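You operate a simulated robot arm through the tools that you are given. There is no shell and no other tool. Be economical: measure what you need, move in short steps, check, and stop when the job is done.

Carry out the task below with a simulated two-armed robot. There is one attempt and no reset: what you move stays moved.

TASK
Put the purple tumbler on the dining table. Put the yellow funnel on the console table. Put the measuring jug in the bottom of the sink. Take the grey mug and put it on the black tray. Put the measuring cup on the counter beside the coffee mill away on the end counter. Take the soda can and put it on the board under the water dispenser. Put the yellow tumbler on the long counter away on the high counter. Put the pink cup on the long counter away on the long counter shelf by the end counter. Any order will do. Set down upright: purple tumbler, measuring jug, grey mug, soda can, yellow tumbler.

The check looks at the end state, three seconds after you hand in, the way a careful person would. Anything else that was tipped, shoved, dropped, spilled or broken makes it a failure.

THE ROBOT
Two 7-joint arms with two-finger parallel grippers on one trunk, on a base that drives. Base frame: it is fixed to the floor where the robot stands at the start and does not move with it; the origin is under the middle of the robot, x ahead of it, y to its left, z up. Readings come in m, degrees, newtons and seconds.
The left shoulder is at the start at [0.07, 0.13, 1.25], the right one opposite. Places, roughly: black tray (25x27x6 cm) [-1.8, 1, 0.9]; board under the water dispenser [0.7, -0.2, 0.5]; bottom of the sink [-1.9, 1.5, 0.7]; console table [-0.3, -0.5, 0.9]; dining table [0.1, 4.1, 0.8]; end counter [-0.1, 2, 0.9]; grey mug (12x8x10 cm) [0.5, 1.3, 0.5]; high counter [0.7, -0.1, 1]; long counter shelf by the end counter [0.7, 1.4, 0.5]; measuring cup [0.5, 1, 1]; measuring jug [-0.25, 2, 1]; pink cup (11x9x7 cm) [0.5, 0.7, 0.9]; purple tumbler (7x7x12 cm) [0.5, 0, 1.1]; soda can [0.5, 1, 1]; yellow funnel (11x9x9 cm) [0.6, 0.1, 0.5]; yellow tumbler (7x7x12 cm) [0.6, 0.8, 0.9]. Payload 1.57 kg a hand.
The tool frame of a hand sits at the grasp point between the pads (the TCP): z along the fingers, y along the line on which they close. The tips reach 0.03 m beyond it. Largest opening 0.08 m; finger width 0.017, thickness 0.012; the body of the gripper, 0.04 by 0.082 m, starts 0.08 m behind the TCP.
Orientation is told as [roll, pitch, yaw] about the base's x, y, z axes, in that order, counted from this pose: with the fingers straight down and closing along the base's y, the tool's x points along the base's -x, its y along +y and its z along -z.

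THE INTERFACE
- The arms move only by the tool step_arm. It takes "left_series", "right_series" or both (then of equal length, played together; a hand with none holds still); each is a list of rows, each a list of 7 numbers: the closure in counts, from 0 (fully open) to 255 (shut), then the shift along the tool's x, y, z in units of 200 mm (1.0 is 200 mm), then the turn, a rotation vector about the tool's x, y, z in units of 180 degrees (1.0 is 180 degrees). In form: [[hand, tx, ty, tz, ax, ay, az], ...]. A call has 1 to 12 rows; each row is the pose to reach, as a shift and turn from the pose commanded when the call began, along the tool's axes at that moment. A call with a number of a shift or a turn outside -1 to 1 is refused whole. A row lasts 0.2 s, in which the tool goes at most 0.05 m and 8.6 degrees; a call with a longer step from one row to the next is refused whole, and so is a gripper value outside its range. Where a pose cannot be reached the arm comes as near as it can. A force on the tool above 40 N (or 10 N above the force at the start of the call, whichever is more), or a blocked arm, ends the call early, and 0.2 s more pass. The fingers move at their own pace (about 0.108 m/s each) and stop on an object; they squeeze with about 33 N. The grip force told is the motor's: it shows also when the fingers shut on nothing. Time passes only in rows, and 0.2 s behind the last, so rows that repeat a pose let the fingers close. The reply holds the time, the measured pose of the TCP, the force on the tool along the base axes, the opening and the grip force, in the units named above and with some noise, with the torque about the TCP (base axes, N m) and any sound that the robot's microphone picked up, and new pictures: "show" is both (left out), scene, wrist or none (wrist: the cameras of the hands that moved).
- Cameras (640 x 400 px; columns grow to the right, rows downward): "scene" is now at [0.1232, 0.0331, 1.4614]; the picture's right is [0.42, -0.91, 0.00], its down [-0.67, -0.31, -0.68] and it looks along [0.62, 0.28, -0.73] (base axes); focal length 214 px, centre (320, 200). "left" rides on the left gripper at [0.072, 0.007, -0.122] in its tool frame; the picture's right is [-0.09, 1.00, 0.00], its down [-0.84, -0.08, -0.54] and it looks along [-0.54, -0.05, 0.84] (tool axes); focal length 238 px, centre (320, 200). "right" rides on the right gripper at [0.072, -0.007, -0.122] in its tool frame; the picture's right is [0.09, 1.00, 0.00], its down [-0.84, 0.08, -0.54] and it looks along [-0.54, 0.05, 0.84] (tool axes); focal length 238 px, centre (320, 200). There is no depth. A picture from a camera that has moved, and an enlarged one, comes with that camera's place and axes in the base frame and with its lens.
- raise_lower(by): slides the trunk up (or, below 0, down) by that many m; the arms and the scene camera ride with it, the base frame stays. It gives what a move gives, with no picture.
- drive_base(legs): drives the robot by 1 to 6 legs, each [ahead, left, turn to the left] in m, m and degrees, along the robot's own axes; the way and the turn of a leg run together, so that a leg with both is an arc; at most 1.5 m and 180 degrees a leg. The arms and the cameras ride along, it lands a little off, and it stops where it bumps. It gives what a move gives, and a new picture of the scene camera.
- pan_tilt(pan, tilt): turns the head with the scene camera to pan (to the left, within 86 degrees either way) and tilt (down, from -29 to 69), counted from straight ahead of the robot. It gives what a move gives, and a new picture of the scene camera.
- zoom(camera, box): a new picture of the part [left, top, right, bottom] of that camera's present view, enlarged. No time passes.
- close_job(): hands the job in; it is judged then, once.

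Go step by step. Nothing tells you exact positions but the pictures and the camera data: compare them with the known pose of the tool, close in by small moves and look again before you grip or let go. The budget is 483 turns and 360 pictures, counting those below and the enlarged ones. Unless the task says otherwise, let go and move clear before handing in, and close with one line.

The tools are called after "Call:" by a JSON object that holds its "api" and its "payload". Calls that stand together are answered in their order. step_arm: Moves the arms, as the interface text tells. Its arguments: {"type":"object","properties":{"left_series":{"type":"array","items":{"type":"array","items":{"type":"number"}}},"right_series":{"type":"array","items":{"type":"array","items":{"type":"number"}}},"show":{"type":"string","enum":["both","scene","wrist","none"]}},"required":[]} The other tools are called the same way: raise_lower (by) slides the trunk up or down; drive_base (legs) drives the base; pan_tilt (pan, tilt) turns the head that bears the scene camera; zoom (camera, box) takes an enlarged picture of a part of a camera's view; close_job () hands the job in.

At the start:

```text
time_s: 0.0
left_ee_pos: [0.2136, 0.1799, 1.3271]
left_orientation: [0.0, 0.0, -0.1]
left_force: [0.1, 0.5, 0.0]
left_moment: [-0.02, 0.0, 0.0]
left_grip_width: 0.0799
left_finger_force: 0.1
right_ee_pos: [0.3241, -0.0518, 1.3147]
right_orientation: [0.1, -0.1, -0.2]
right_force: [-0.1, -0.3, 0.3]
right_moment: [0.04, 0.0, 0.05]
right_grip_width: 0.0798
right_finger_force: 0.0
trunk travel left (down, up): [-0.888, 0.052]
robot x, y, heading: [-0.0009, 0.0012, 0.1]
head pan, tilt: [24.8, 47.3]
```

scene: 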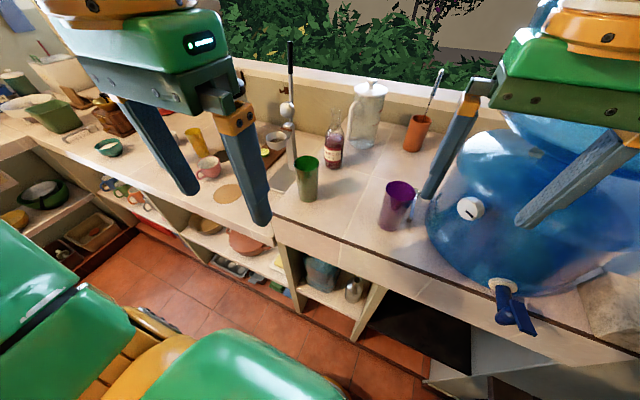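
right: 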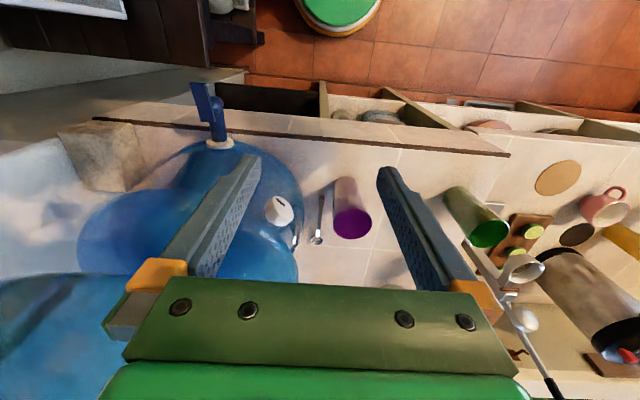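
left: 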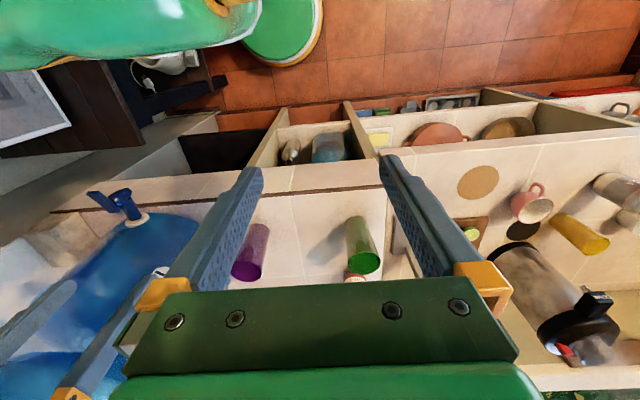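

I see the high counter with the purple tumbler right ahead and the long counter to the left. I'll look around with the head first.

Call:
{"api": "pan_tilt", "payload": {"pan": 70, "tilt": 30}}

Call:
{"api": "pan_tilt", "payload": {"pan": 35, "tilt": 40}}

Call:
{"api": "pan_tilt", "payload": {"pan": -60, "tilt": 40}}

Call:
{"api": "pan_tilt", "payload": {"pan": -10, "tilt": 55}}

```text
time_s: 1.1
left_ee_pos: [0.2118, 0.1794, 1.3275]
left_orientation: [0.0, -0.1, -0.2]
left_force: [1.0, 0.6, 0.4]
left_moment: [-0.02, 0.02, -0.01]
left_grip_width: 0.0802
left_finger_force: 0.0
right_ee_pos: [0.3256, -0.0509, 1.3146]
right_orientation: [0.1, 0.0, -0.2]
right_force: [-1.1, -0.2, -0.1]
right_moment: [-0.01, 0.02, 0.02]
right_grip_width: 0.0799
right_finger_force: 0.0
trunk travel left (down, up): [-0.888, 0.052]
robot x, y, heading: [-0.0004, 0.0014, 0.3]
head pan, tilt: [70.0, 30.0]
camera scene: at [0.0822, 0.0847, 1.4872], right [0.94, -0.34, 0.0], down [-0.17, -0.47, -0.87], along [0.3, 0.81, -0.5], focal length 214 px, centre (320, 200)
```

scene: 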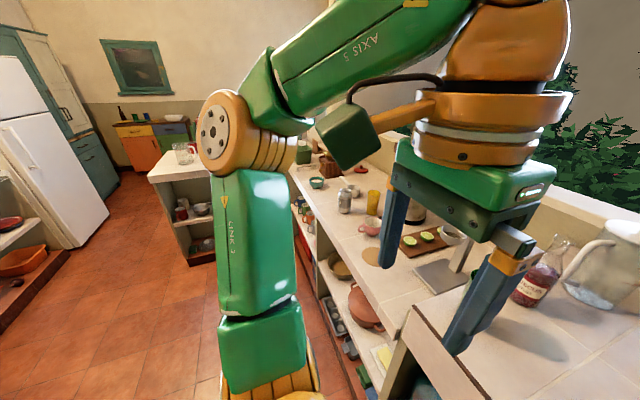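

```text
time_s: 2.1
left_ee_pos: [0.2116, 0.1791, 1.3274]
left_orientation: [0.0, 0.0, -0.1]
left_force: [-0.3, -0.5, -0.1]
left_moment: [-0.03, -0.01, 0.01]
left_grip_width: 0.0802
left_finger_force: 0.1
right_ee_pos: [0.325, -0.0514, 1.3138]
right_orientation: [0.0, 0.0, -0.1]
right_force: [0.2, 0.9, -0.5]
right_moment: [0.0, 0.0, -0.01]
right_grip_width: 0.0798
right_finger_force: 0.1
trunk travel left (down, up): [-0.888, 0.052]
robot x, y, heading: [-0.0006, 0.0004, 0.1]
head pan, tilt: [35.0, 40.0]
camera scene: at [0.1206, 0.0487, 1.4719], right [0.57, -0.82, 0.0], down [-0.53, -0.37, -0.77], along [0.63, 0.44, -0.64], focal length 214 px, centre (320, 200)
```

scene: 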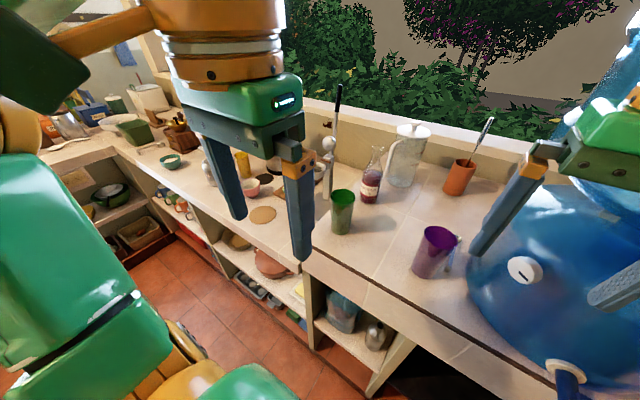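

```text
time_s: 3.9
left_ee_pos: [0.2122, 0.1794, 1.3262]
left_orientation: [0.0, 0.0, -0.1]
left_force: [0.2, -1.0, 0.5]
left_moment: [0.01, -0.03, -0.02]
left_grip_width: 0.0803
left_finger_force: 0.1
right_ee_pos: [0.3244, -0.0513, 1.315]
right_orientation: [0.1, 0.1, -0.1]
right_force: [0.6, -0.2, 0.3]
right_moment: [-0.01, 0.02, -0.03]
right_grip_width: 0.0801
right_finger_force: 0.0
trunk travel left (down, up): [-0.888, 0.052]
robot x, y, heading: [-0.0057, 0.0037, 0.1]
head pan, tilt: [-60.0, 40.0]
camera scene: at [0.0937, -0.0737, 1.4719], right [-0.87, -0.5, 0.0], down [-0.32, 0.56, -0.77], along [0.38, -0.66, -0.64], focal length 214 px, centre (320, 200)
```

scene: 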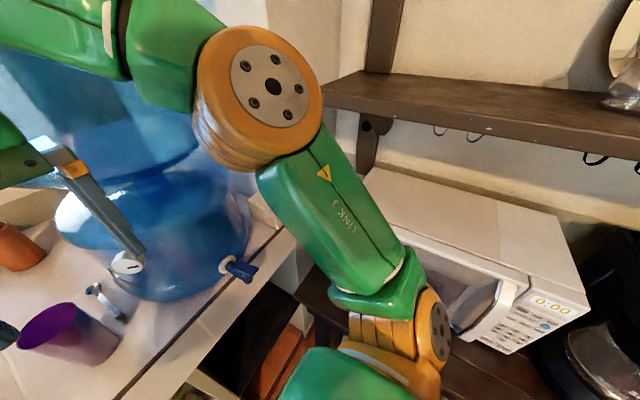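

```text
time_s: 5.0
left_ee_pos: [0.213, 0.1789, 1.3275]
left_orientation: [0.0, 0.0, -0.1]
left_force: [0.8, -0.4, 0.1]
left_moment: [0.03, -0.02, 0.01]
left_grip_width: 0.08
left_finger_force: 0.0
right_ee_pos: [0.324, -0.0505, 1.3146]
right_orientation: [0.1, 0.1, -0.1]
right_force: [-0.4, -1.0, -0.5]
right_moment: [-0.02, -0.01, 0.0]
right_grip_width: 0.0799
right_finger_force: 0.0
trunk travel left (down, up): [-0.888, 0.052]
robot x, y, heading: [-0.0001, 0.0004, 0.0]
head pan, tilt: [-10.0, 55.0]
camera scene: at [0.1221, -0.0128, 1.4512], right [-0.17, -0.98, 0.0], down [-0.81, 0.14, -0.57], along [0.56, -0.1, -0.82], focal length 214 px, centre (320, 200)
```

scene: 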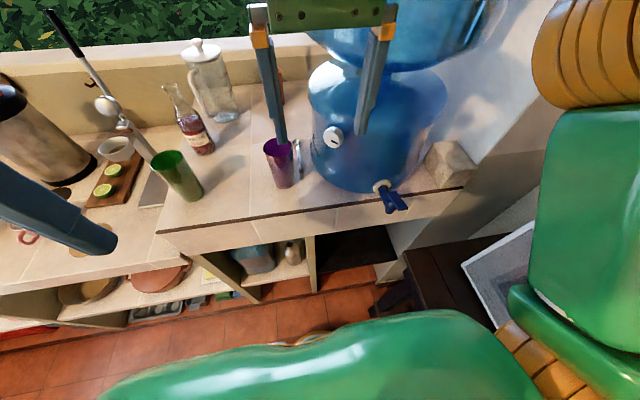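

First a test of the reach: right hand ahead above the purple tumbler, staying high.

Call:
{"api": "step_arm", "payload": {"right_series": [[0, -0.2, 0.1, 0, 0, 0, 0], [0, -0.4, 0.2, 0, 0, 0, 0], [0, -0.6, 0.3, 0, 0, 0, 0], [0, -0.8, 0.3, 0, 0, 0, 0], [0, -0.8, 0.3, 0, 0, 0, 0]]}}

```text
time_s: 6.2
left_ee_pos: [0.2117, 0.1769, 1.327]
left_orientation: [0.1, -0.1, 0.0]
left_force: [-0.2, 0.4, -0.3]
left_moment: [0.01, 0.01, -0.05]
left_grip_width: 0.0801
left_finger_force: 0.0
right_ee_pos: [0.3933, -0.0274, 1.2596]
right_orientation: [0.2, 0.0, 0.0]
right_force: [-0.9, -0.1, -1.1]
right_moment: [0.02, -0.04, 0.02]
right_grip_width: 0.08
right_finger_force: 0.0
right hand out of reach, approached as far as the arm can: row 1, 2, 3, 4, 5
trunk travel left (down, up): [-0.888, 0.052]
robot x, y, heading: [-0.0027, -0.0018, 0.1]
head pan, tilt: [-10.0, 55.0]
camera scene: at [0.1226, -0.0148, 1.4511], right [-0.17, -0.98, 0.0], down [-0.81, 0.14, -0.57], along [0.56, -0.1, -0.82], focal length 214 px, centre (320, 200)
camera right: at [0.3206, -0.0344, 1.3809], right [-0.09, 1.0, 0.0], down [0.84, 0.07, 0.54], along [0.54, 0.05, -0.84], focal length 238 px, centre (320, 200)
```

scene: 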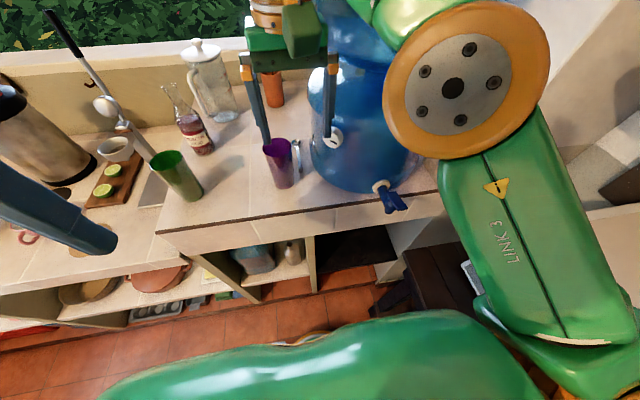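
right: 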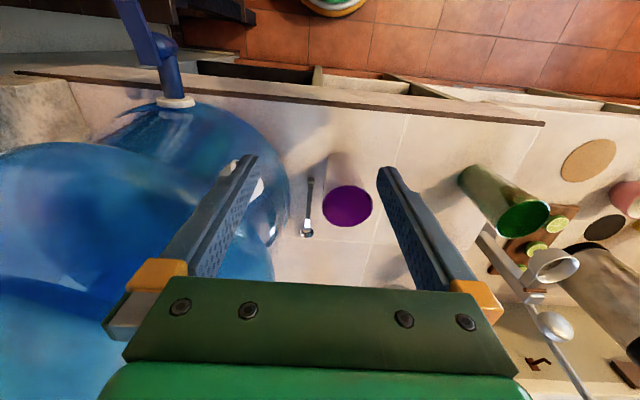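

The reach with the tool down is about 0.39 m here. I'll look down to see how close the base may come to the counter.

Call:
{"api": "pan_tilt", "payload": {"pan": 15, "tilt": 69}}

Call:
{"api": "pan_tilt", "payload": {"pan": 86, "tilt": 50}}

```text
time_s: 7.1
left_ee_pos: [0.2115, 0.1795, 1.328]
left_orientation: [-0.1, 0.1, -0.1]
left_force: [0.4, 0.0, -0.3]
left_moment: [0.01, -0.01, 0.02]
left_grip_width: 0.0798
left_finger_force: 0.1
right_ee_pos: [0.3925, -0.0249, 1.2592]
right_orientation: [0.1, 0.0, -0.1]
right_force: [-0.2, 0.3, 0.5]
right_moment: [-0.03, -0.01, -0.03]
right_grip_width: 0.0799
right_finger_force: 0.0
trunk travel left (down, up): [-0.888, 0.052]
robot x, y, heading: [0.0015, -0.001, 0.3]
head pan, tilt: [15.0, 68.8]
camera scene: at [0.1052, 0.0149, 1.4358], right [0.26, -0.97, 0.0], down [-0.9, -0.24, -0.36], along [0.35, 0.09, -0.93], focal length 214 px, centre (320, 200)
```

scene: 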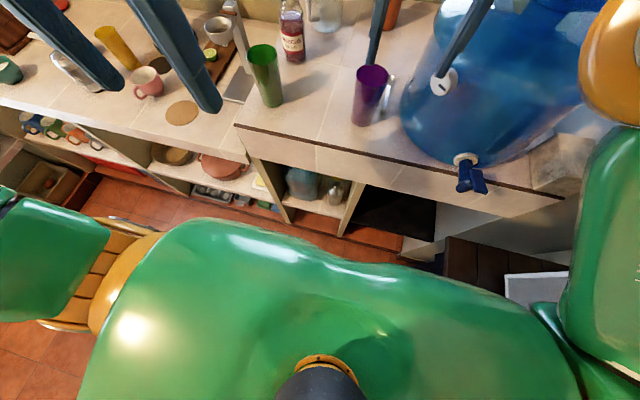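

```text
time_s: 8.6
left_ee_pos: [0.2127, 0.1783, 1.3273]
left_orientation: [-0.1, 0.0, -0.1]
left_force: [-0.5, 0.2, -0.5]
left_moment: [0.01, -0.02, 0.0]
left_grip_width: 0.0798
left_finger_force: 0.0
right_ee_pos: [0.3925, -0.0252, 1.2588]
right_orientation: [0.0, 0.0, -0.2]
right_force: [0.3, 0.3, 0.2]
right_moment: [0.0, -0.01, 0.0]
right_grip_width: 0.08
right_finger_force: 0.0
trunk travel left (down, up): [-0.888, 0.052]
robot x, y, heading: [-0.0001, -0.0018, 0.2]
head pan, tilt: [85.9, 50.0]
camera scene: at [0.0567, 0.0767, 1.4577], right [1.0, -0.07, 0.0], down [-0.05, -0.76, -0.64], along [0.05, 0.64, -0.77], focal length 214 px, centre (320, 200)
```

scene: 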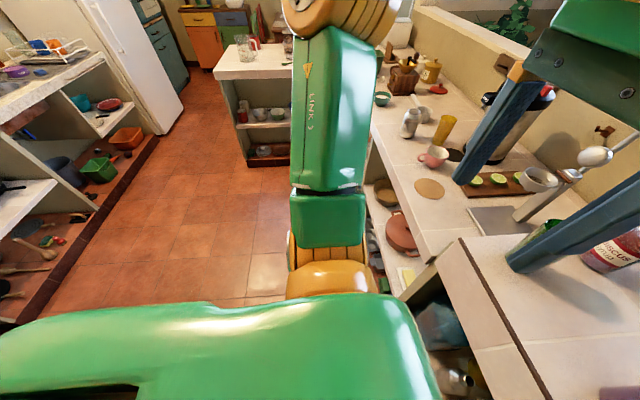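

I take the purple tumbler's rim to be at about (0.494, 0.019, 1.12). I'll drive left, then a bit ahead, so the right hand comes over it, with the head turned to watch.

Call:
{"api": "drive_base", "payload": {"legs": [[0, 0.15, 0], [0.1, 0, 0]]}}

Call:
{"api": "pan_tilt", "payload": {"pan": -25, "tilt": 60}}

```text
time_s: 10.7
left_ee_pos: [0.3028, 0.3316, 1.3285]
left_orientation: [-0.1, -0.4, 0.1]
left_force: [-0.2, -0.6, 0.0]
left_moment: [0.03, -0.05, -0.01]
left_grip_width: 0.08
left_finger_force: 0.1
right_ee_pos: [0.4846, 0.1285, 1.2616]
right_orientation: [0.1, -0.4, 0.0]
right_force: [-0.2, 0.1, -0.1]
right_moment: [0.0, -0.06, 0.02]
right_grip_width: 0.0799
right_finger_force: 0.0
trunk travel left (down, up): [-0.888, 0.052]
robot x, y, heading: [0.0954, 0.1574, 0.3]
head pan, tilt: [85.9, 50.0]
camera scene: at [0.1465, 0.2291, 1.4581], right [1.0, -0.07, 0.01], down [-0.05, -0.76, -0.64], along [0.05, 0.64, -0.77], focal length 214 px, centre (320, 200)
```

scene: 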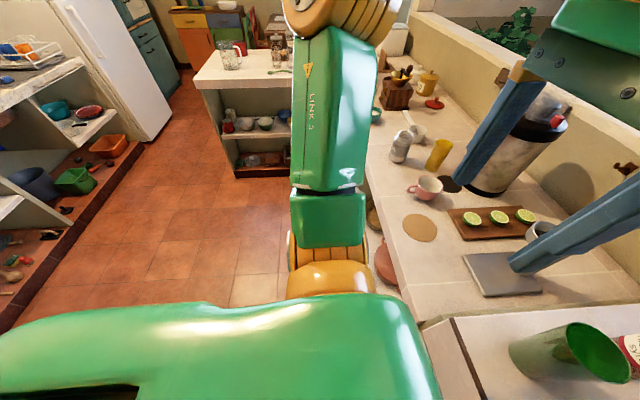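

```text
time_s: 12.6
left_ee_pos: [0.3098, 0.332, 1.3268]
left_orientation: [0.0, 0.0, 0.1]
left_force: [-0.7, 0.0, 0.5]
left_moment: [0.01, -0.01, -0.01]
left_grip_width: 0.0799
left_finger_force: 0.0
right_ee_pos: [0.4922, 0.1289, 1.2598]
right_orientation: [0.0, 0.0, 0.1]
right_force: [-0.3, 0.2, 0.1]
right_moment: [-0.06, 0.0, -0.03]
right_grip_width: 0.0802
right_finger_force: 0.0
trunk travel left (down, up): [-0.888, 0.052]
robot x, y, heading: [0.1003, 0.1503, 0.1]
head pan, tilt: [-25.0, 60.0]
camera scene: at [0.2106, 0.1252, 1.4451], right [-0.42, -0.91, 0.0], down [-0.79, 0.36, -0.5], along [0.45, -0.21, -0.87], focal length 214 px, centre (320, 200)
```

scene: 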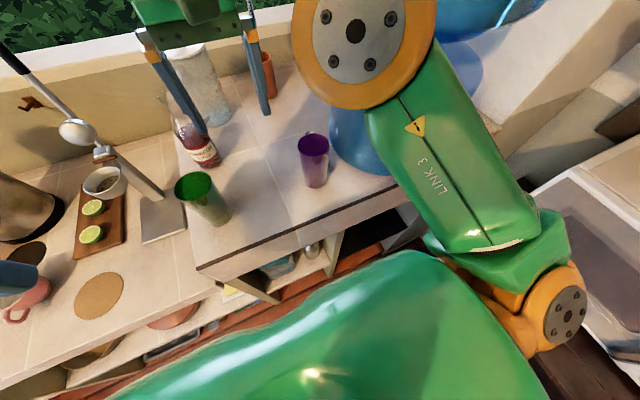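

No bump, and the tumbler is free ahead. I'll bring the right hand over the tumbler's left rim, still above it.

Call:
{"api": "step_arm", "payload": {"right_series": [[0, 0, -0.15, 0.1, 0, 0, 0], [0, 0, -0.3, 0.2, 0, 0, 0], [0, 0, -0.38, 0.3, 0, 0, 0], [0, 0, -0.38, 0.3, 0, 0, 0]]}}

```text
time_s: 13.6
left_ee_pos: [0.3115, 0.3344, 1.3272]
left_orientation: [-0.1, 0.0, 0.1]
left_force: [-0.4, 0.1, 0.4]
left_moment: [-0.02, -0.02, 0.02]
left_grip_width: 0.0797
left_finger_force: 0.0
right_ee_pos: [0.4932, 0.0543, 1.2]
right_orientation: [0.1, -0.2, 0.1]
right_force: [0.7, -0.5, 0.5]
right_moment: [0.0, 0.01, -0.04]
right_grip_width: 0.0801
right_finger_force: 0.0
trunk travel left (down, up): [-0.888, 0.052]
robot x, y, heading: [0.0983, 0.1542, 0.3]
head pan, tilt: [-25.0, 60.0]
camera scene: at [0.2108, 0.1259, 1.4451], right [-0.42, -0.91, 0.0], down [-0.79, 0.36, -0.5], along [0.45, -0.21, -0.87], focal length 214 px, centre (320, 200)
camera right: at [0.4207, 0.0464, 1.3218], right [-0.09, 1.0, 0.0], down [0.84, 0.08, 0.54], along [0.54, 0.05, -0.84], focal length 238 px, centre (320, 200)
```

scene: 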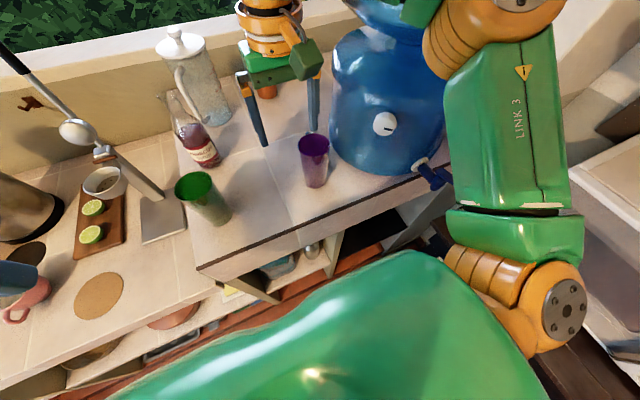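
right: 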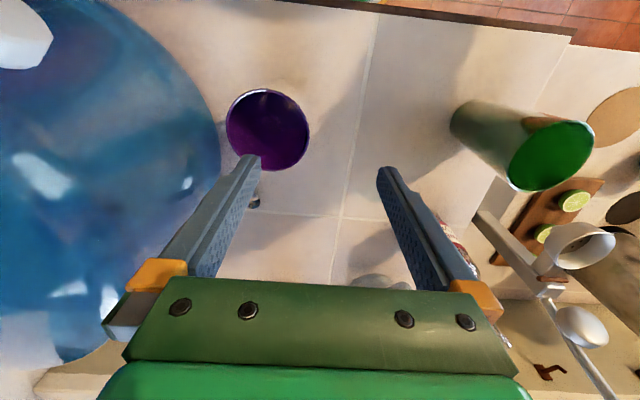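

The rim centre measures about (0.484, 0.003), 6.8 cm wide. I'll straddle the left rim at y≈0.036 and go down around it.

Call:
{"api": "step_arm", "payload": {"right_series": [[0, 0.045, -0.09, 0, 0, 0, 0], [0, 0.045, -0.09, 0.1, 0, 0, 0], [0, 0.045, -0.09, 0.2, 0, 0, 0], [0, 0.045, -0.09, 0.3, 0, 0, 0], [0, 0.045, -0.09, 0.3, 0, 0, 0]]}}

```text
time_s: 14.3
left_ee_pos: [0.3067, 0.3329, 1.328]
left_orientation: [-0.2, -0.2, 0.1]
left_force: [0.1, 0.2, -0.1]
left_moment: [0.0, -0.05, 0.01]
left_grip_width: 0.0804
left_finger_force: 0.0
right_ee_pos: [0.4819, 0.0351, 1.1771]
right_orientation: [-0.1, -1.0, 0.0]
right_force: [4.0, -3.4, 16.1]
right_moment: [-0.88, -0.05, 0.13]
right_grip_width: 0.08
right_finger_force: 0.1
trunk travel left (down, up): [-0.888, 0.052]
robot x, y, heading: [0.0982, 0.1543, -0.2]
head pan, tilt: [-25.0, 60.0]
stopped in row 3 (right hand): the force on the tool passed its limit at 76 N (the readings are from after the stop); the commanded pose is now the measured one
camera scene: at [0.206, 0.1256, 1.4457], right [-0.42, -0.91, 0.0], down [-0.78, 0.36, -0.5], along [0.46, -0.21, -0.86], focal length 214 px, centre (320, 200)
camera right: at [0.4062, 0.0283, 1.2974], right [-0.09, 1.0, 0.0], down [0.83, 0.08, 0.56], along [0.55, 0.05, -0.83], focal length 238 px, centre (320, 200)
```

scene: 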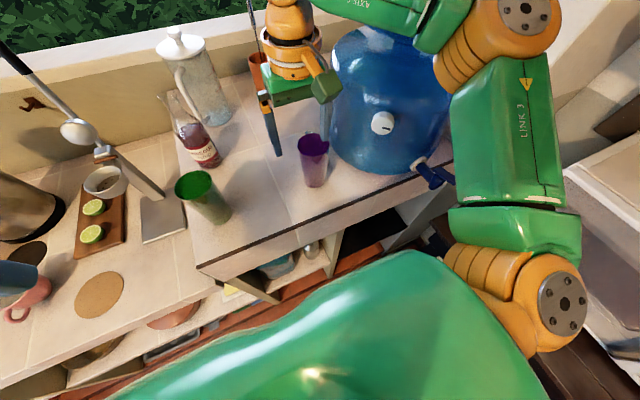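
right: 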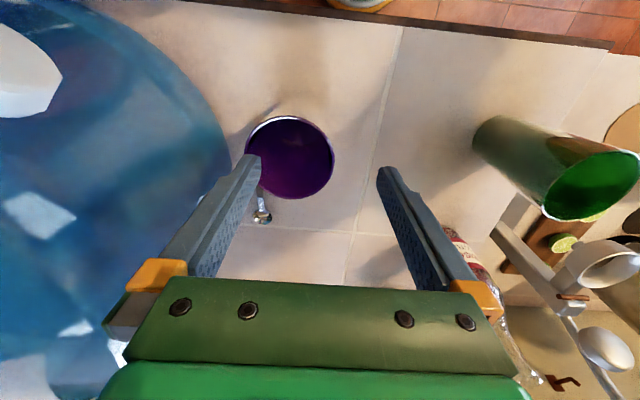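

The hand met something at tip height ≈1.147. I'll enlarge the views to see what it touched.

Call:
{"api": "zoom", "payload": {"camera": "right", "box": [180, 80, 400, 240]}}

Call:
{"api": "zoom", "payload": {"camera": "scene", "box": [220, 40, 420, 200]}}

```text
2.50 times, centred on (290, 160) of right
camera zoom: at [0.4062, 0.0283, 1.2974], right [-0.09, 1.0, 0.0], down [0.83, 0.08, 0.56], along [0.55, 0.05, -0.83], focal length 596 px, centre (395, 300)
```

zoom: 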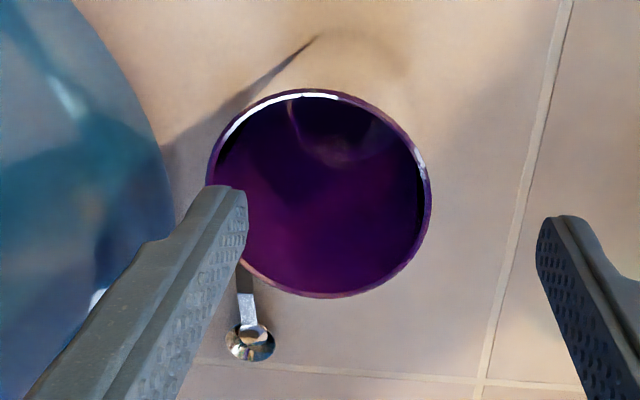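

```text
2.50 times, centred on (320, 120) of scene
camera zoom: at [0.206, 0.1256, 1.4457], right [-0.42, -0.91, 0.0], down [-0.78, 0.36, -0.5], along [0.46, -0.21, -0.86], focal length 536 px, centre (320, 400)
```

zoom: 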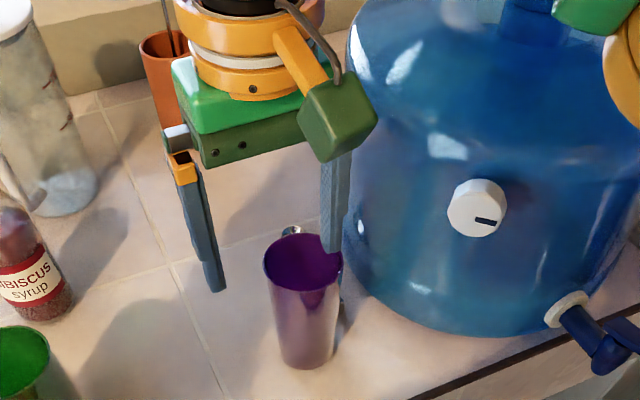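

The right finger sits on the far rim, so the rim is at z≈1.147 and the cup centre about (0.473, 0.014). I'll lift, shift, narrow the opening and look again.

Call:
{"api": "step_arm", "payload": {"right_series": [[0, 0, 0, -0.15, 0, 0, 0], [96, 0.05, 0.05, -0.15, 0, 0, 0], [96, 0.05, 0.05, -0.15, 0, 0, 0], [96, 0.05, 0.05, -0.15, 0, 0, 0]], "show": "wrist"}}

Call:
{"api": "zoom", "payload": {"camera": "right", "box": [180, 80, 400, 240]}}

```text
time_s: 15.3
left_ee_pos: [0.3116, 0.3321, 1.3272]
left_orientation: [0.1, 0.0, -0.1]
left_force: [0.3, -0.5, 0.8]
left_moment: [0.0, 0.0, 0.01]
left_grip_width: 0.0799
left_finger_force: 0.1
right_ee_pos: [0.4744, 0.046, 1.207]
right_orientation: [0.0, -0.6, -0.1]
right_force: [-0.6, -1.2, 0.2]
right_moment: [-0.02, 0.02, 0.0]
right_grip_width: 0.05
right_finger_force: 0.0
trunk travel left (down, up): [-0.888, 0.052]
robot x, y, heading: [0.1031, 0.1478, 0.2]
head pan, tilt: [-25.0, 60.0]
camera right: at [0.4008, 0.0388, 1.3265], right [-0.09, 1.0, 0.0], down [0.83, 0.08, 0.55], along [0.55, 0.05, -0.83], focal length 238 px, centre (320, 200)
```

right: 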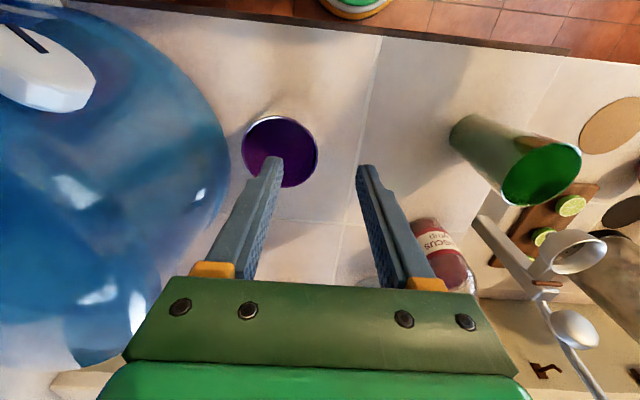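

```text
2.50 times, centred on (290, 160) of right
camera zoom: at [0.4008, 0.0388, 1.3265], right [-0.09, 1.0, 0.0], down [0.83, 0.08, 0.55], along [0.55, 0.05, -0.83], focal length 596 px, centre (395, 300)
```

zoom: 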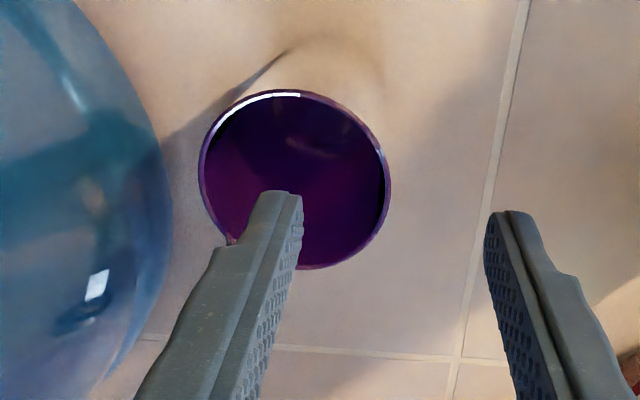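

The right finger now sits over the cup's inside. I'll go down about 8 cm and close.

Call:
{"api": "step_arm", "payload": {"right_series": [[96, -0.01, 0, 0.12, 0, 0, 0], [96, -0.01, 0, 0.24, 0, 0, 0], [96, -0.01, 0, 0.34, 0, 0, 0], [96, -0.01, 0, 0.42, 0, 0, 0], [255, -0.01, 0, 0.42, 0, 0, 0], [255, -0.01, 0, 0.42, 0, 0, 0], [255, -0.01, 0, 0.42, 0, 0, 0]]}}

```text
time_s: 16.9
left_ee_pos: [0.3094, 0.3312, 1.3281]
left_orientation: [0.0, -0.2, 0.1]
left_force: [-0.4, 0.0, -0.4]
left_moment: [0.0, 0.0, -0.02]
left_grip_width: 0.0798
left_finger_force: 0.1
right_ee_pos: [0.4776, 0.0439, 1.1202]
right_orientation: [0.1, -0.7, -0.1]
right_force: [3.5, -3.9, 12.6]
right_moment: [-0.98, -0.22, 0.21]
right_grip_width: 0.0063
right_finger_force: 26.2
trunk travel left (down, up): [-0.888, 0.052]
robot x, y, heading: [0.1008, 0.1523, -0.0]
head pan, tilt: [-25.0, 60.0]
camera scene: at [0.2097, 0.1239, 1.4454], right [-0.42, -0.91, 0.0], down [-0.79, 0.36, -0.5], along [0.45, -0.21, -0.87], focal length 214 px, centre (320, 200)
camera right: at [0.4033, 0.0374, 1.2419], right [-0.09, 1.0, 0.0], down [0.83, 0.08, 0.55], along [0.55, 0.05, -0.83], focal length 238 px, centre (320, 200)
```

scene: 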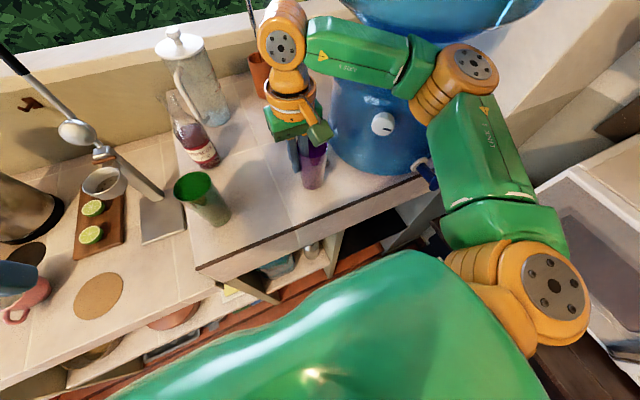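
right: 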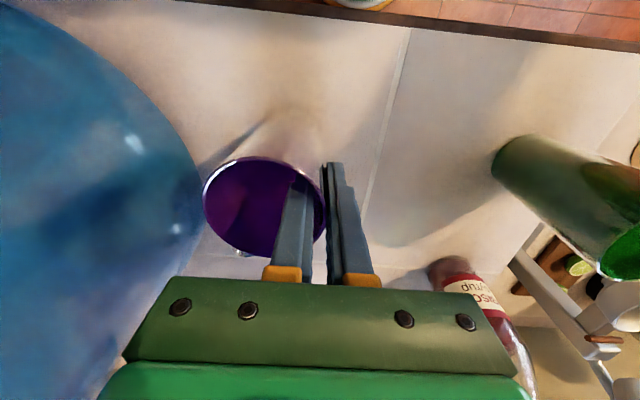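

The rim is gripped. I'll lift it straight up and check.

Call:
{"api": "step_arm", "payload": {"right_series": [[255, 0, 0, -0.2, 0, 0, 0], [255, 0, 0, -0.4, 0, 0, 0], [255, 0, 0, -0.6, 0, 0, 0], [255, 0, 0, -0.6, 0, 0, 0]]}}

```text
time_s: 17.9
left_ee_pos: [0.3113, 0.3316, 1.3275]
left_orientation: [-0.1, 0.0, -0.1]
left_force: [-1.1, 0.7, 0.5]
left_moment: [-0.01, 0.03, -0.01]
left_grip_width: 0.0798
left_finger_force: 0.0
right_ee_pos: [0.4788, 0.043, 1.2402]
right_orientation: [-0.1, -0.7, 0.0]
right_force: [0.1, -0.2, -0.3]
right_moment: [0.03, 0.0, 0.0]
right_grip_width: 0.0
right_finger_force: 20.7
trunk travel left (down, up): [-0.888, 0.052]
robot x, y, heading: [0.1001, 0.1552, 0.1]
head pan, tilt: [-25.0, 60.0]
camera scene: at [0.2112, 0.1249, 1.4451], right [-0.42, -0.91, 0.0], down [-0.79, 0.36, -0.5], along [0.45, -0.21, -0.87], focal length 214 px, centre (320, 200)
camera right: at [0.4044, 0.0365, 1.3607], right [-0.09, 1.0, 0.0], down [0.83, 0.08, 0.55], along [0.55, 0.05, -0.83], focal length 238 px, centre (320, 200)
```

scene: 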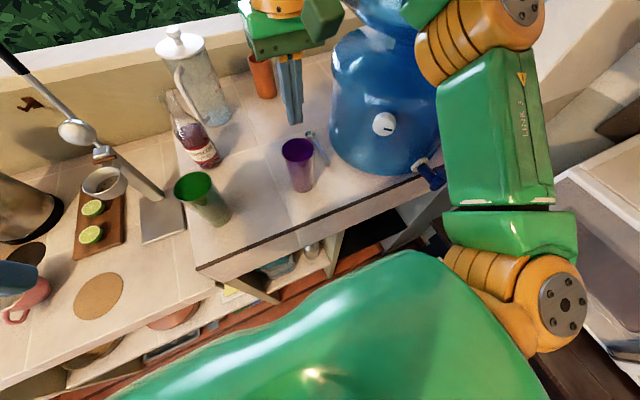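
right: 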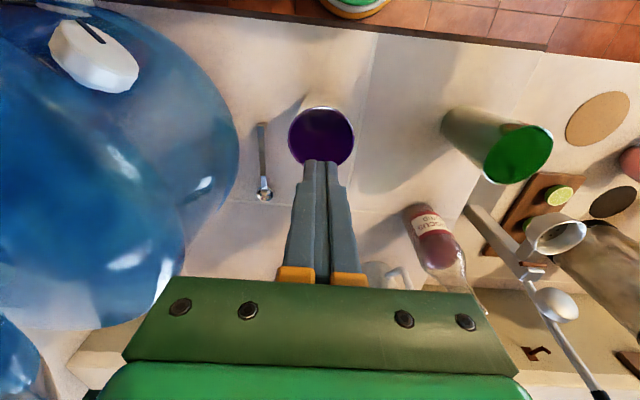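

The rim slipped out; the cup still stands upright at y≈0.044. I'll grasp it around the outside instead: open and centre on it, then look closely.

Call:
{"api": "step_arm", "payload": {"right_series": [[0, -0.01, 0.005, 0, 0, 0, 0], [0, -0.01, 0.005, 0.1, 0, 0, 0], [0, -0.01, 0.005, 0.2, 0, 0, 0], [0, -0.01, 0.005, 0.2, 0, 0, 0]], "show": "none"}}

Call:
{"api": "zoom", "payload": {"camera": "right", "box": [210, 60, 430, 220]}}

```text
time_s: 18.9
left_ee_pos: [0.3107, 0.3312, 1.3267]
left_orientation: [-0.1, -0.1, 0.0]
left_force: [0.4, 0.4, 0.6]
left_moment: [0.0, -0.02, -0.03]
left_grip_width: 0.0797
left_finger_force: 0.1
right_ee_pos: [0.4795, 0.0432, 1.1992]
right_orientation: [0.0, -0.5, 0.1]
right_force: [-1.1, 0.3, -0.3]
right_moment: [0.0, 0.02, 0.0]
right_grip_width: 0.0799
right_finger_force: 0.0
trunk travel left (down, up): [-0.888, 0.052]
robot x, y, heading: [0.1029, 0.1525, -0.1]
head pan, tilt: [-25.0, 60.0]
```

```text
2.50 times, centred on (320, 140) of right
camera zoom: at [0.4046, 0.0375, 1.3196], right [-0.09, 1.0, 0.0], down [0.83, 0.08, 0.55], along [0.55, 0.05, -0.83], focal length 596 px, centre (320, 350)
```

zoom: 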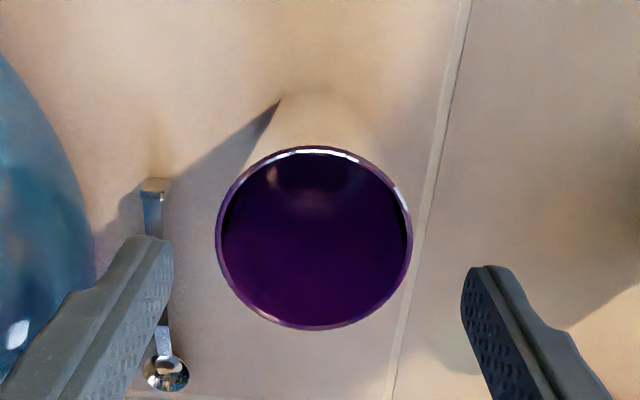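

Rim is centred between the fingers (y≈0.043, 6.7 cm wide). Down around it and close.

Call:
{"api": "step_arm", "payload": {"right_series": [[0, -0.02, 0, 0.15, 0, 0, 0], [0, -0.02, 0, 0.28, 0, 0, 0], [0, -0.02, 0, 0.4, 0, 0, 0], [0, -0.02, 0, 0.5, 0, 0, 0], [0, -0.02, 0, 0.58, 0, 0, 0], [255, -0.02, 0, 0.58, 0, 0, 0], [255, -0.02, 0, 0.58, 0, 0, 0], [255, -0.02, 0, 0.58, 0, 0, 0]]}}

```text
time_s: 20.7
left_ee_pos: [0.3106, 0.3325, 1.3277]
left_orientation: [0.0, 0.0, 0.0]
left_force: [-0.1, 0.4, -0.1]
left_moment: [-0.01, 0.0, 0.0]
left_grip_width: 0.0798
left_finger_force: 0.1
right_ee_pos: [0.4843, 0.0447, 1.0828]
right_orientation: [0.0, -0.7, 0.0]
right_force: [2.4, -1.0, 3.8]
right_moment: [0.11, -0.09, -0.05]
right_grip_width: 0.0611
right_finger_force: 33.0
trunk travel left (down, up): [-0.888, 0.052]
robot x, y, heading: [0.0998, 0.1531, 0.1]
head pan, tilt: [-25.0, 60.0]
camera scene: at [0.2111, 0.1248, 1.4451], right [-0.42, -0.91, 0.0], down [-0.79, 0.36, -0.5], along [0.45, -0.21, -0.87], focal length 214 px, centre (320, 200)
camera right: at [0.4097, 0.0391, 1.2034], right [-0.09, 1.0, 0.0], down [0.83, 0.08, 0.55], along [0.55, 0.05, -0.83], focal length 238 px, centre (320, 200)
```

scene: 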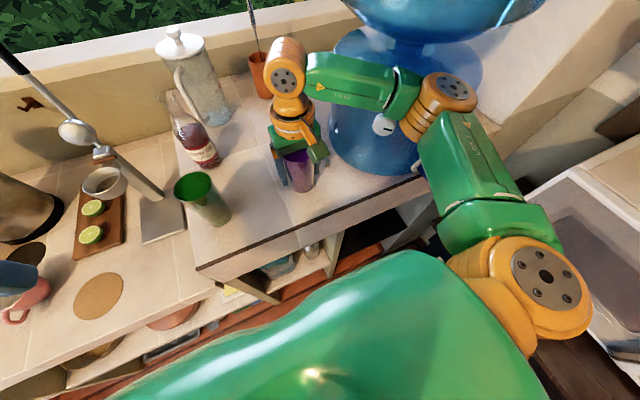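
right: 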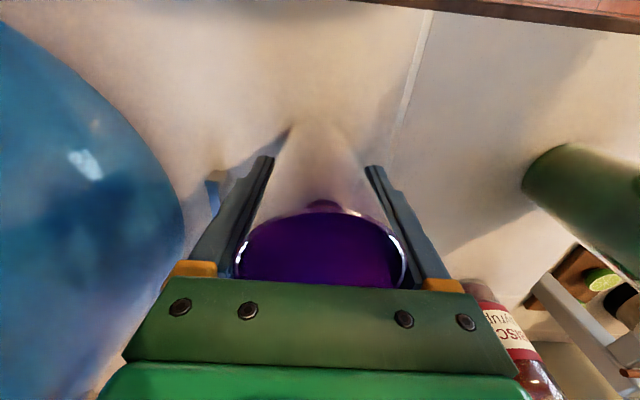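

Held around the body, 33 N. Lifting.

Call:
{"api": "step_arm", "payload": {"right_series": [[255, 0, 0, -0.2, 0, 0, 0], [255, 0, 0, -0.4, 0, 0, 0], [255, 0, 0, -0.6, 0, 0, 0], [255, 0, 0, -0.8, 0, 0, 0], [255, 0, 0, -0.9, 0, 0, 0]]}}

Call:
{"api": "pan_tilt", "payload": {"pan": 60, "tilt": 45}}

```text
time_s: 21.9
left_ee_pos: [0.3097, 0.3321, 1.3274]
left_orientation: [-0.1, 0.0, 0.0]
left_force: [0.3, 0.5, -0.4]
left_moment: [0.02, -0.01, 0.0]
left_grip_width: 0.08
left_finger_force: 0.0
right_ee_pos: [0.4811, 0.0452, 1.2657]
right_orientation: [0.0, -0.7, -0.1]
right_force: [1.1, -0.9, -0.6]
right_moment: [-0.03, -0.01, -0.01]
right_grip_width: 0.0611
right_finger_force: 33.2
trunk travel left (down, up): [-0.888, 0.052]
robot x, y, heading: [0.1008, 0.1509, -0.1]
head pan, tilt: [-25.0, 60.0]
camera scene: at [0.2103, 0.1255, 1.4451], right [-0.42, -0.91, 0.0], down [-0.79, 0.36, -0.5], along [0.45, -0.21, -0.87], focal length 214 px, centre (320, 200)
camera right: at [0.4065, 0.0388, 1.3859], right [-0.09, 1.0, 0.0], down [0.83, 0.08, 0.55], along [0.55, 0.05, -0.83], focal length 238 px, centre (320, 200)
```

scene: 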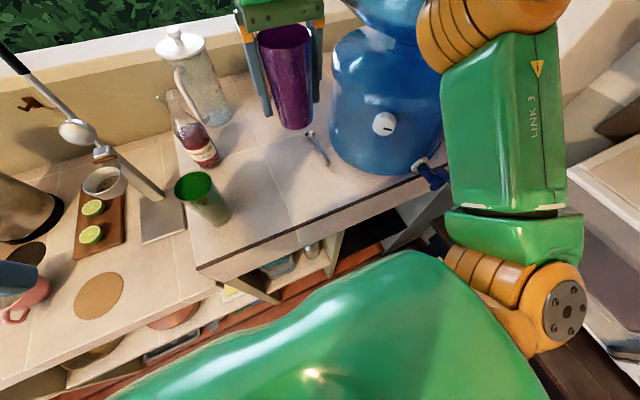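
right: 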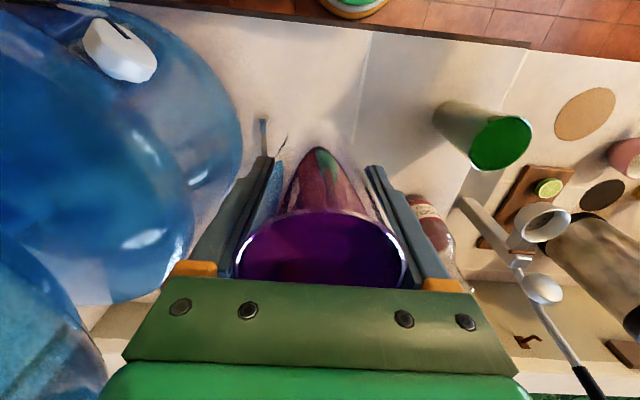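

```text
time_s: 23.5
left_ee_pos: [0.3116, 0.3313, 1.3276]
left_orientation: [0.0, 0.0, 0.0]
left_force: [-0.1, -0.5, 0.5]
left_moment: [0.01, -0.02, 0.01]
left_grip_width: 0.0801
left_finger_force: 0.0
right_ee_pos: [0.4818, 0.045, 1.2637]
right_orientation: [0.0, -0.6, -0.1]
right_force: [1.1, 0.7, -1.5]
right_moment: [0.02, 0.01, -0.01]
right_grip_width: 0.0611
right_finger_force: 32.9
trunk travel left (down, up): [-0.888, 0.052]
robot x, y, heading: [0.099, 0.1524, 0.2]
head pan, tilt: [60.0, 45.0]
camera scene: at [0.1914, 0.2233, 1.4646], right [0.87, -0.5, 0.0], down [-0.35, -0.61, -0.71], along [0.35, 0.61, -0.71], focal length 214 px, centre (320, 200)
```

scene: 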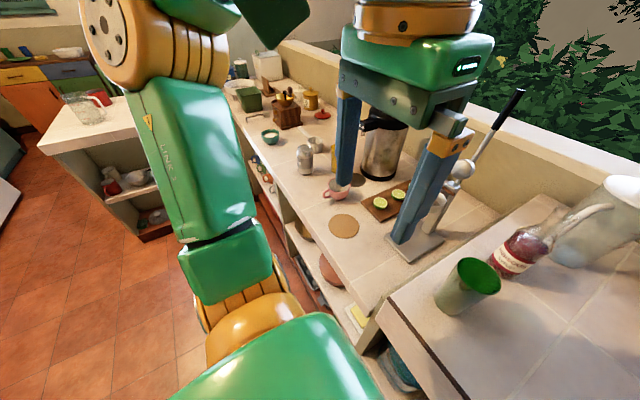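

The purple tumbler is firmly held. I'll back off a little and drive left along the long counter to look at the items there.

Call:
{"api": "drive_base", "payload": {"legs": [[-0.12, 0, 0], [0, 0.65, 0]]}}

Call:
{"api": "pan_tilt", "payload": {"pan": 30, "tilt": 50}}

```text
time_s: 27.9
left_ee_pos: [0.197, 0.9642, 1.3264]
left_orientation: [0.1, -0.1, -0.8]
left_force: [0.4, 0.2, 0.4]
left_moment: [0.0, 0.01, -0.02]
left_grip_width: 0.0802
left_finger_force: 0.2
right_ee_pos: [0.3617, 0.6739, 1.2639]
right_orientation: [0.1, -0.6, -1.0]
right_force: [0.2, 0.4, -1.6]
right_moment: [-0.01, 0.01, 0.01]
right_grip_width: 0.0609
right_finger_force: 32.8
trunk travel left (down, up): [-0.888, 0.052]
robot x, y, heading: [-0.0219, 0.7895, -0.6]
head pan, tilt: [60.0, 45.0]
camera scene: at [0.075, 0.8572, 1.4647], right [0.86, -0.51, 0.0], down [-0.36, -0.61, -0.71], along [0.36, 0.61, -0.71], focal length 214 px, centre (320, 200)
```

scene: 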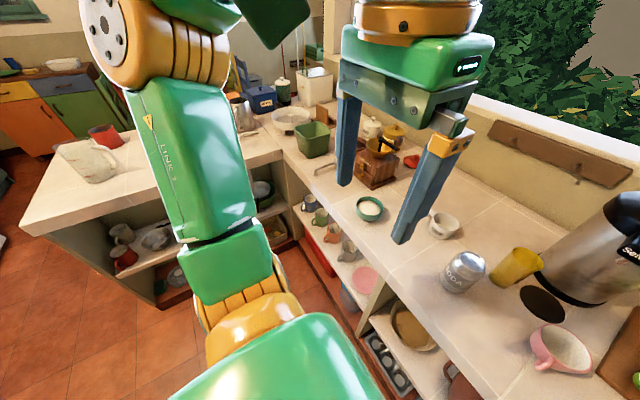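

```text
time_s: 28.9
left_ee_pos: [0.1958, 0.9666, 1.3274]
left_orientation: [-0.1, 0.0, -0.8]
left_force: [0.0, -1.0, 0.8]
left_moment: [-0.02, -0.02, 0.01]
left_grip_width: 0.0802
left_finger_force: 0.2
right_ee_pos: [0.3627, 0.6774, 1.2639]
right_orientation: [0.0, -0.6, -0.8]
right_force: [0.1, -0.4, -2.4]
right_moment: [0.0, -0.02, -0.03]
right_grip_width: 0.061
right_finger_force: 33.0
trunk travel left (down, up): [-0.888, 0.052]
robot x, y, heading: [-0.0179, 0.7926, -1.0]
head pan, tilt: [30.0, 50.0]
camera scene: at [0.1006, 0.8276, 1.4577], right [0.49, -0.87, 0.0], down [-0.67, -0.38, -0.64], along [0.56, 0.32, -0.77], focal length 214 px, centre (320, 200)
```

scene: 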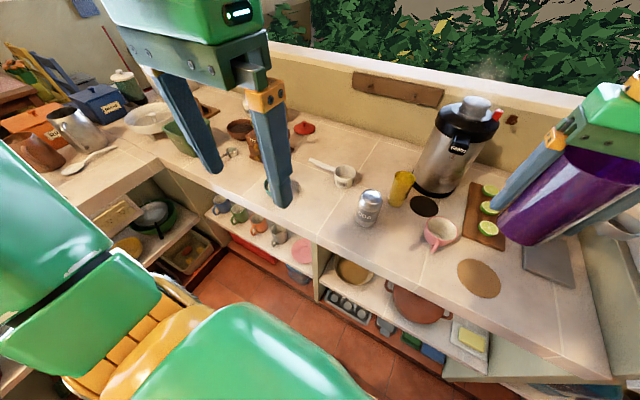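

Call:
{"api": "pan_tilt", "payload": {"pan": 48, "tilt": 40}}

Call:
{"api": "zoom", "payload": {"camera": "scene", "box": [300, 100, 620, 300]}}

```text
time_s: 29.7
left_ee_pos: [0.1967, 0.9658, 1.327]
left_orientation: [-0.1, 0.0, -0.8]
left_force: [0.4, -0.1, -0.5]
left_moment: [0.01, 0.0, 0.0]
left_grip_width: 0.0802
left_finger_force: 0.0
right_ee_pos: [0.3622, 0.6773, 1.265]
right_orientation: [0.0, -0.6, -0.9]
right_force: [-0.2, 0.2, -2.3]
right_moment: [-0.01, -0.02, 0.02]
right_grip_width: 0.061
right_finger_force: 33.3
trunk travel left (down, up): [-0.888, 0.052]
robot x, y, heading: [-0.0185, 0.7911, -1.0]
head pan, tilt: [48.0, 40.0]
camera scene: at [0.0911, 0.852, 1.4718], right [0.73, -0.68, 0.0], down [-0.44, -0.47, -0.77], along [0.52, 0.56, -0.64], focal length 214 px, centre (320, 200)
```

scene: 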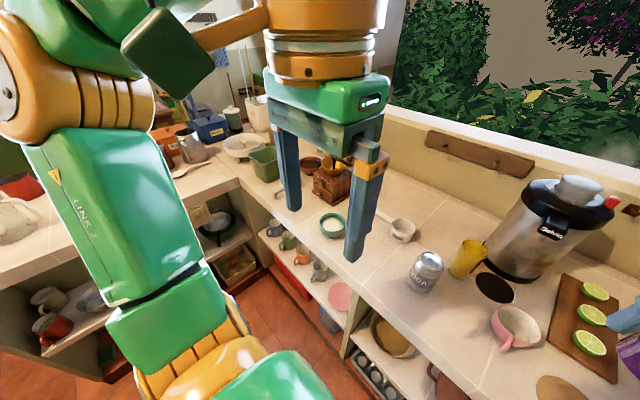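

```text
2.00 times, centred on (460, 200) of scene
camera zoom: at [0.0911, 0.852, 1.4718], right [0.73, -0.68, 0.0], down [-0.44, -0.47, -0.77], along [0.52, 0.56, -0.64], focal length 429 px, centre (40, 200)
```

zoom: 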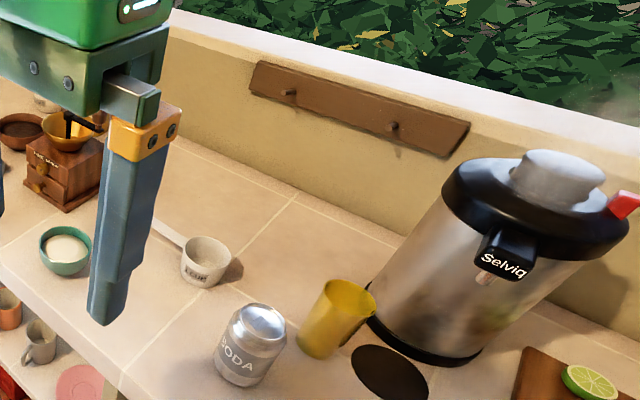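

The wooden "fine mill" is the coffee mill; the white measuring cup with a handle sits near (0.60, 1.01), the can near (0.52, 0.89), the yellow tumbler near (0.63, 0.83). I'll pull the right hand in and drive up to the counter.

Call:
{"api": "step_arm", "payload": {"right_series": [[255, 0.15, 0, 0, 0, 0, 0], [255, 0.3, 0, -0.1, 0, 0, 0], [255, 0.3, 0, -0.1, 0, 0, 0]], "show": "none"}}

Call:
{"api": "drive_base", "payload": {"legs": [[0.1, 0.08, 1.0]]}}

```text
time_s: 30.5
left_ee_pos: [0.1967, 0.9663, 1.3269]
left_orientation: [-0.1, 0.0, -0.9]
left_force: [0.8, -0.7, -0.1]
left_moment: [0.03, 0.01, 0.0]
left_grip_width: 0.0801
left_finger_force: 0.1
right_ee_pos: [0.3017, 0.6763, 1.2827]
right_orientation: [-0.1, -0.6, -0.9]
right_force: [0.0, 0.0, -2.3]
right_moment: [0.04, -0.01, -0.02]
right_grip_width: 0.0607
right_finger_force: 33.6
trunk travel left (down, up): [-0.888, 0.052]
robot x, y, heading: [-0.0174, 0.79, -0.7]
head pan, tilt: [48.0, 40.0]
```

```text
time_s: 31.8
left_ee_pos: [0.2867, 1.0462, 1.3281]
left_orientation: [0.2, -0.2, 0.2]
left_force: [1.3, -0.4, -0.2]
left_moment: [0.06, -0.03, 0.02]
left_grip_width: 0.0798
left_finger_force: 0.0
right_ee_pos: [0.3989, 0.7582, 1.2844]
right_orientation: [0.2, -0.8, 0.1]
right_force: [-0.1, -0.4, -0.8]
right_moment: [0.04, -0.02, 0.03]
right_grip_width: 0.0612
right_finger_force: 32.7
trunk travel left (down, up): [-0.888, 0.052]
robot x, y, heading: [0.0825, 0.8659, 0.1]
head pan, tilt: [48.0, 40.0]
camera scene: at [0.1824, 0.9292, 1.4724], right [0.75, -0.67, 0.0], down [-0.42, -0.48, -0.77], along [0.51, 0.57, -0.64], focal length 214 px, centre (320, 200)
```

scene: 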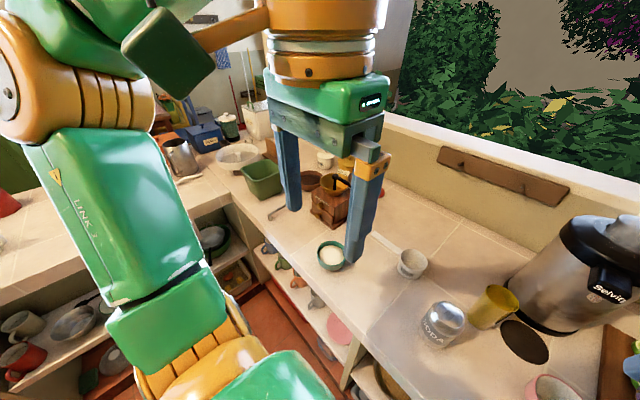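

Moving the left hand out over the measuring cup, staying above it.

Call:
{"api": "step_arm", "payload": {"left_series": [[0, -0.14, -0.03, 0.14, 0, 0, 0], [0, -0.28, -0.06, 0.28, 0, 0, 0], [0, -0.43, -0.09, 0.43, 0, 0, 0], [0, -0.57, -0.11, 0.57, 0, 0, 0], [0, -0.71, -0.14, 0.71, 0, 0, 0], [0, -0.86, -0.17, 0.86, 0, 0, 0], [0, -1.0, -0.2, 1.0, 0, 0, 0], [0, -1.0, -0.2, 1.0, 0, 0, 0]]}}

```text
time_s: 33.5
left_ee_pos: [0.4795, 1.0201, 1.1264]
left_orientation: [-0.1, 0.0, 0.2]
left_force: [0.1, 1.2, 0.2]
left_moment: [-0.03, -0.03, -0.02]
left_grip_width: 0.0802
left_finger_force: 0.1
left hand out of reach, approached as far as the arm can: row 7, 8
right_ee_pos: [0.4005, 0.7628, 1.2842]
right_orientation: [0.0, -0.8, 0.0]
right_force: [-0.6, 0.2, -2.1]
right_moment: [0.03, 0.02, 0.0]
right_grip_width: 0.061
right_finger_force: 33.0
trunk travel left (down, up): [-0.888, 0.052]
robot x, y, heading: [0.0789, 0.8664, 0.5]
head pan, tilt: [48.0, 40.0]
camera scene: at [0.1862, 0.9335, 1.4719], right [0.75, -0.67, 0.0], down [-0.43, -0.48, -0.77], along [0.51, 0.57, -0.64], focal length 214 px, centre (320, 200)
camera left: at [0.4064, 1.0269, 1.2492], right [0.09, 1.0, 0.0], down [0.84, -0.07, 0.54], along [0.54, -0.05, -0.84], focal length 238 px, centre (320, 200)
```

scene: 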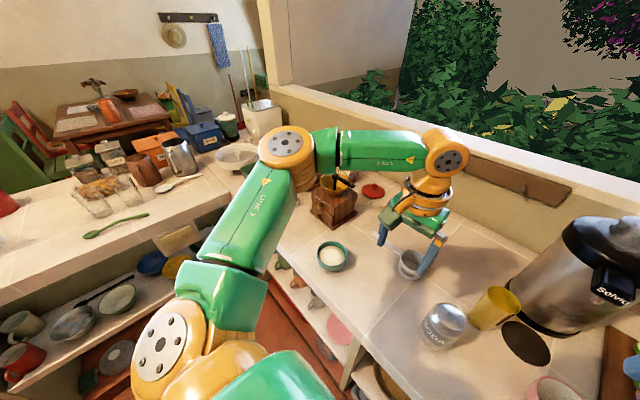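
left: 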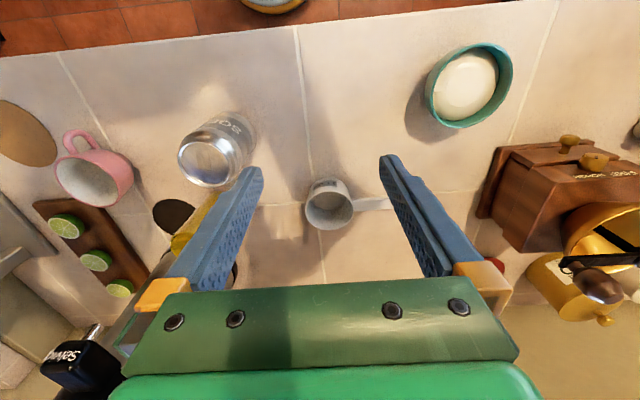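

The arm reaches only about 0.40 m ahead at this height; the measuring cup is near (0.62, 1.02) with its handle toward +y. I'll creep the base forward to see how close it can get.

Call:
{"api": "drive_base", "payload": {"legs": [[0.1, 0, 0]]}}

```text
time_s: 34.7
left_ee_pos: [0.5714, 1.0189, 1.1283]
left_orientation: [-0.1, -0.4, 0.1]
left_force: [0.4, 0.7, 0.0]
left_moment: [0.02, -0.05, 0.03]
left_grip_width: 0.08
left_finger_force: 0.1
right_ee_pos: [0.4936, 0.7619, 1.2863]
right_orientation: [0.1, -1.0, 0.1]
right_force: [-0.3, -0.8, -1.9]
right_moment: [-0.01, -0.06, 0.0]
right_grip_width: 0.0607
right_finger_force: 32.8
trunk travel left (down, up): [-0.888, 0.052]
robot x, y, heading: [0.1808, 0.8705, 0.2]
head pan, tilt: [48.0, 40.0]
camera scene: at [0.2771, 0.9338, 1.4725], right [0.75, -0.67, 0.0], down [-0.42, -0.48, -0.77], along [0.51, 0.57, -0.64], focal length 214 px, centre (320, 200)
```

scene: 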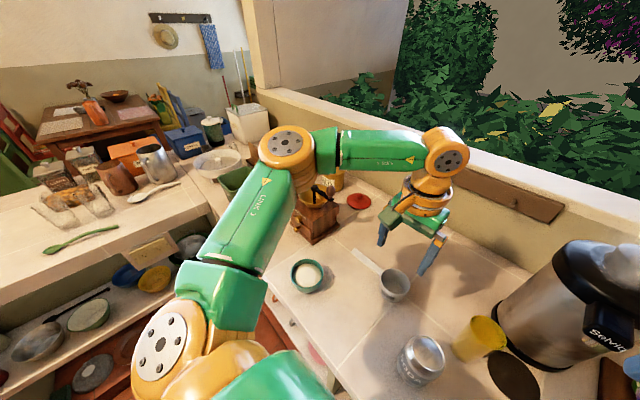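

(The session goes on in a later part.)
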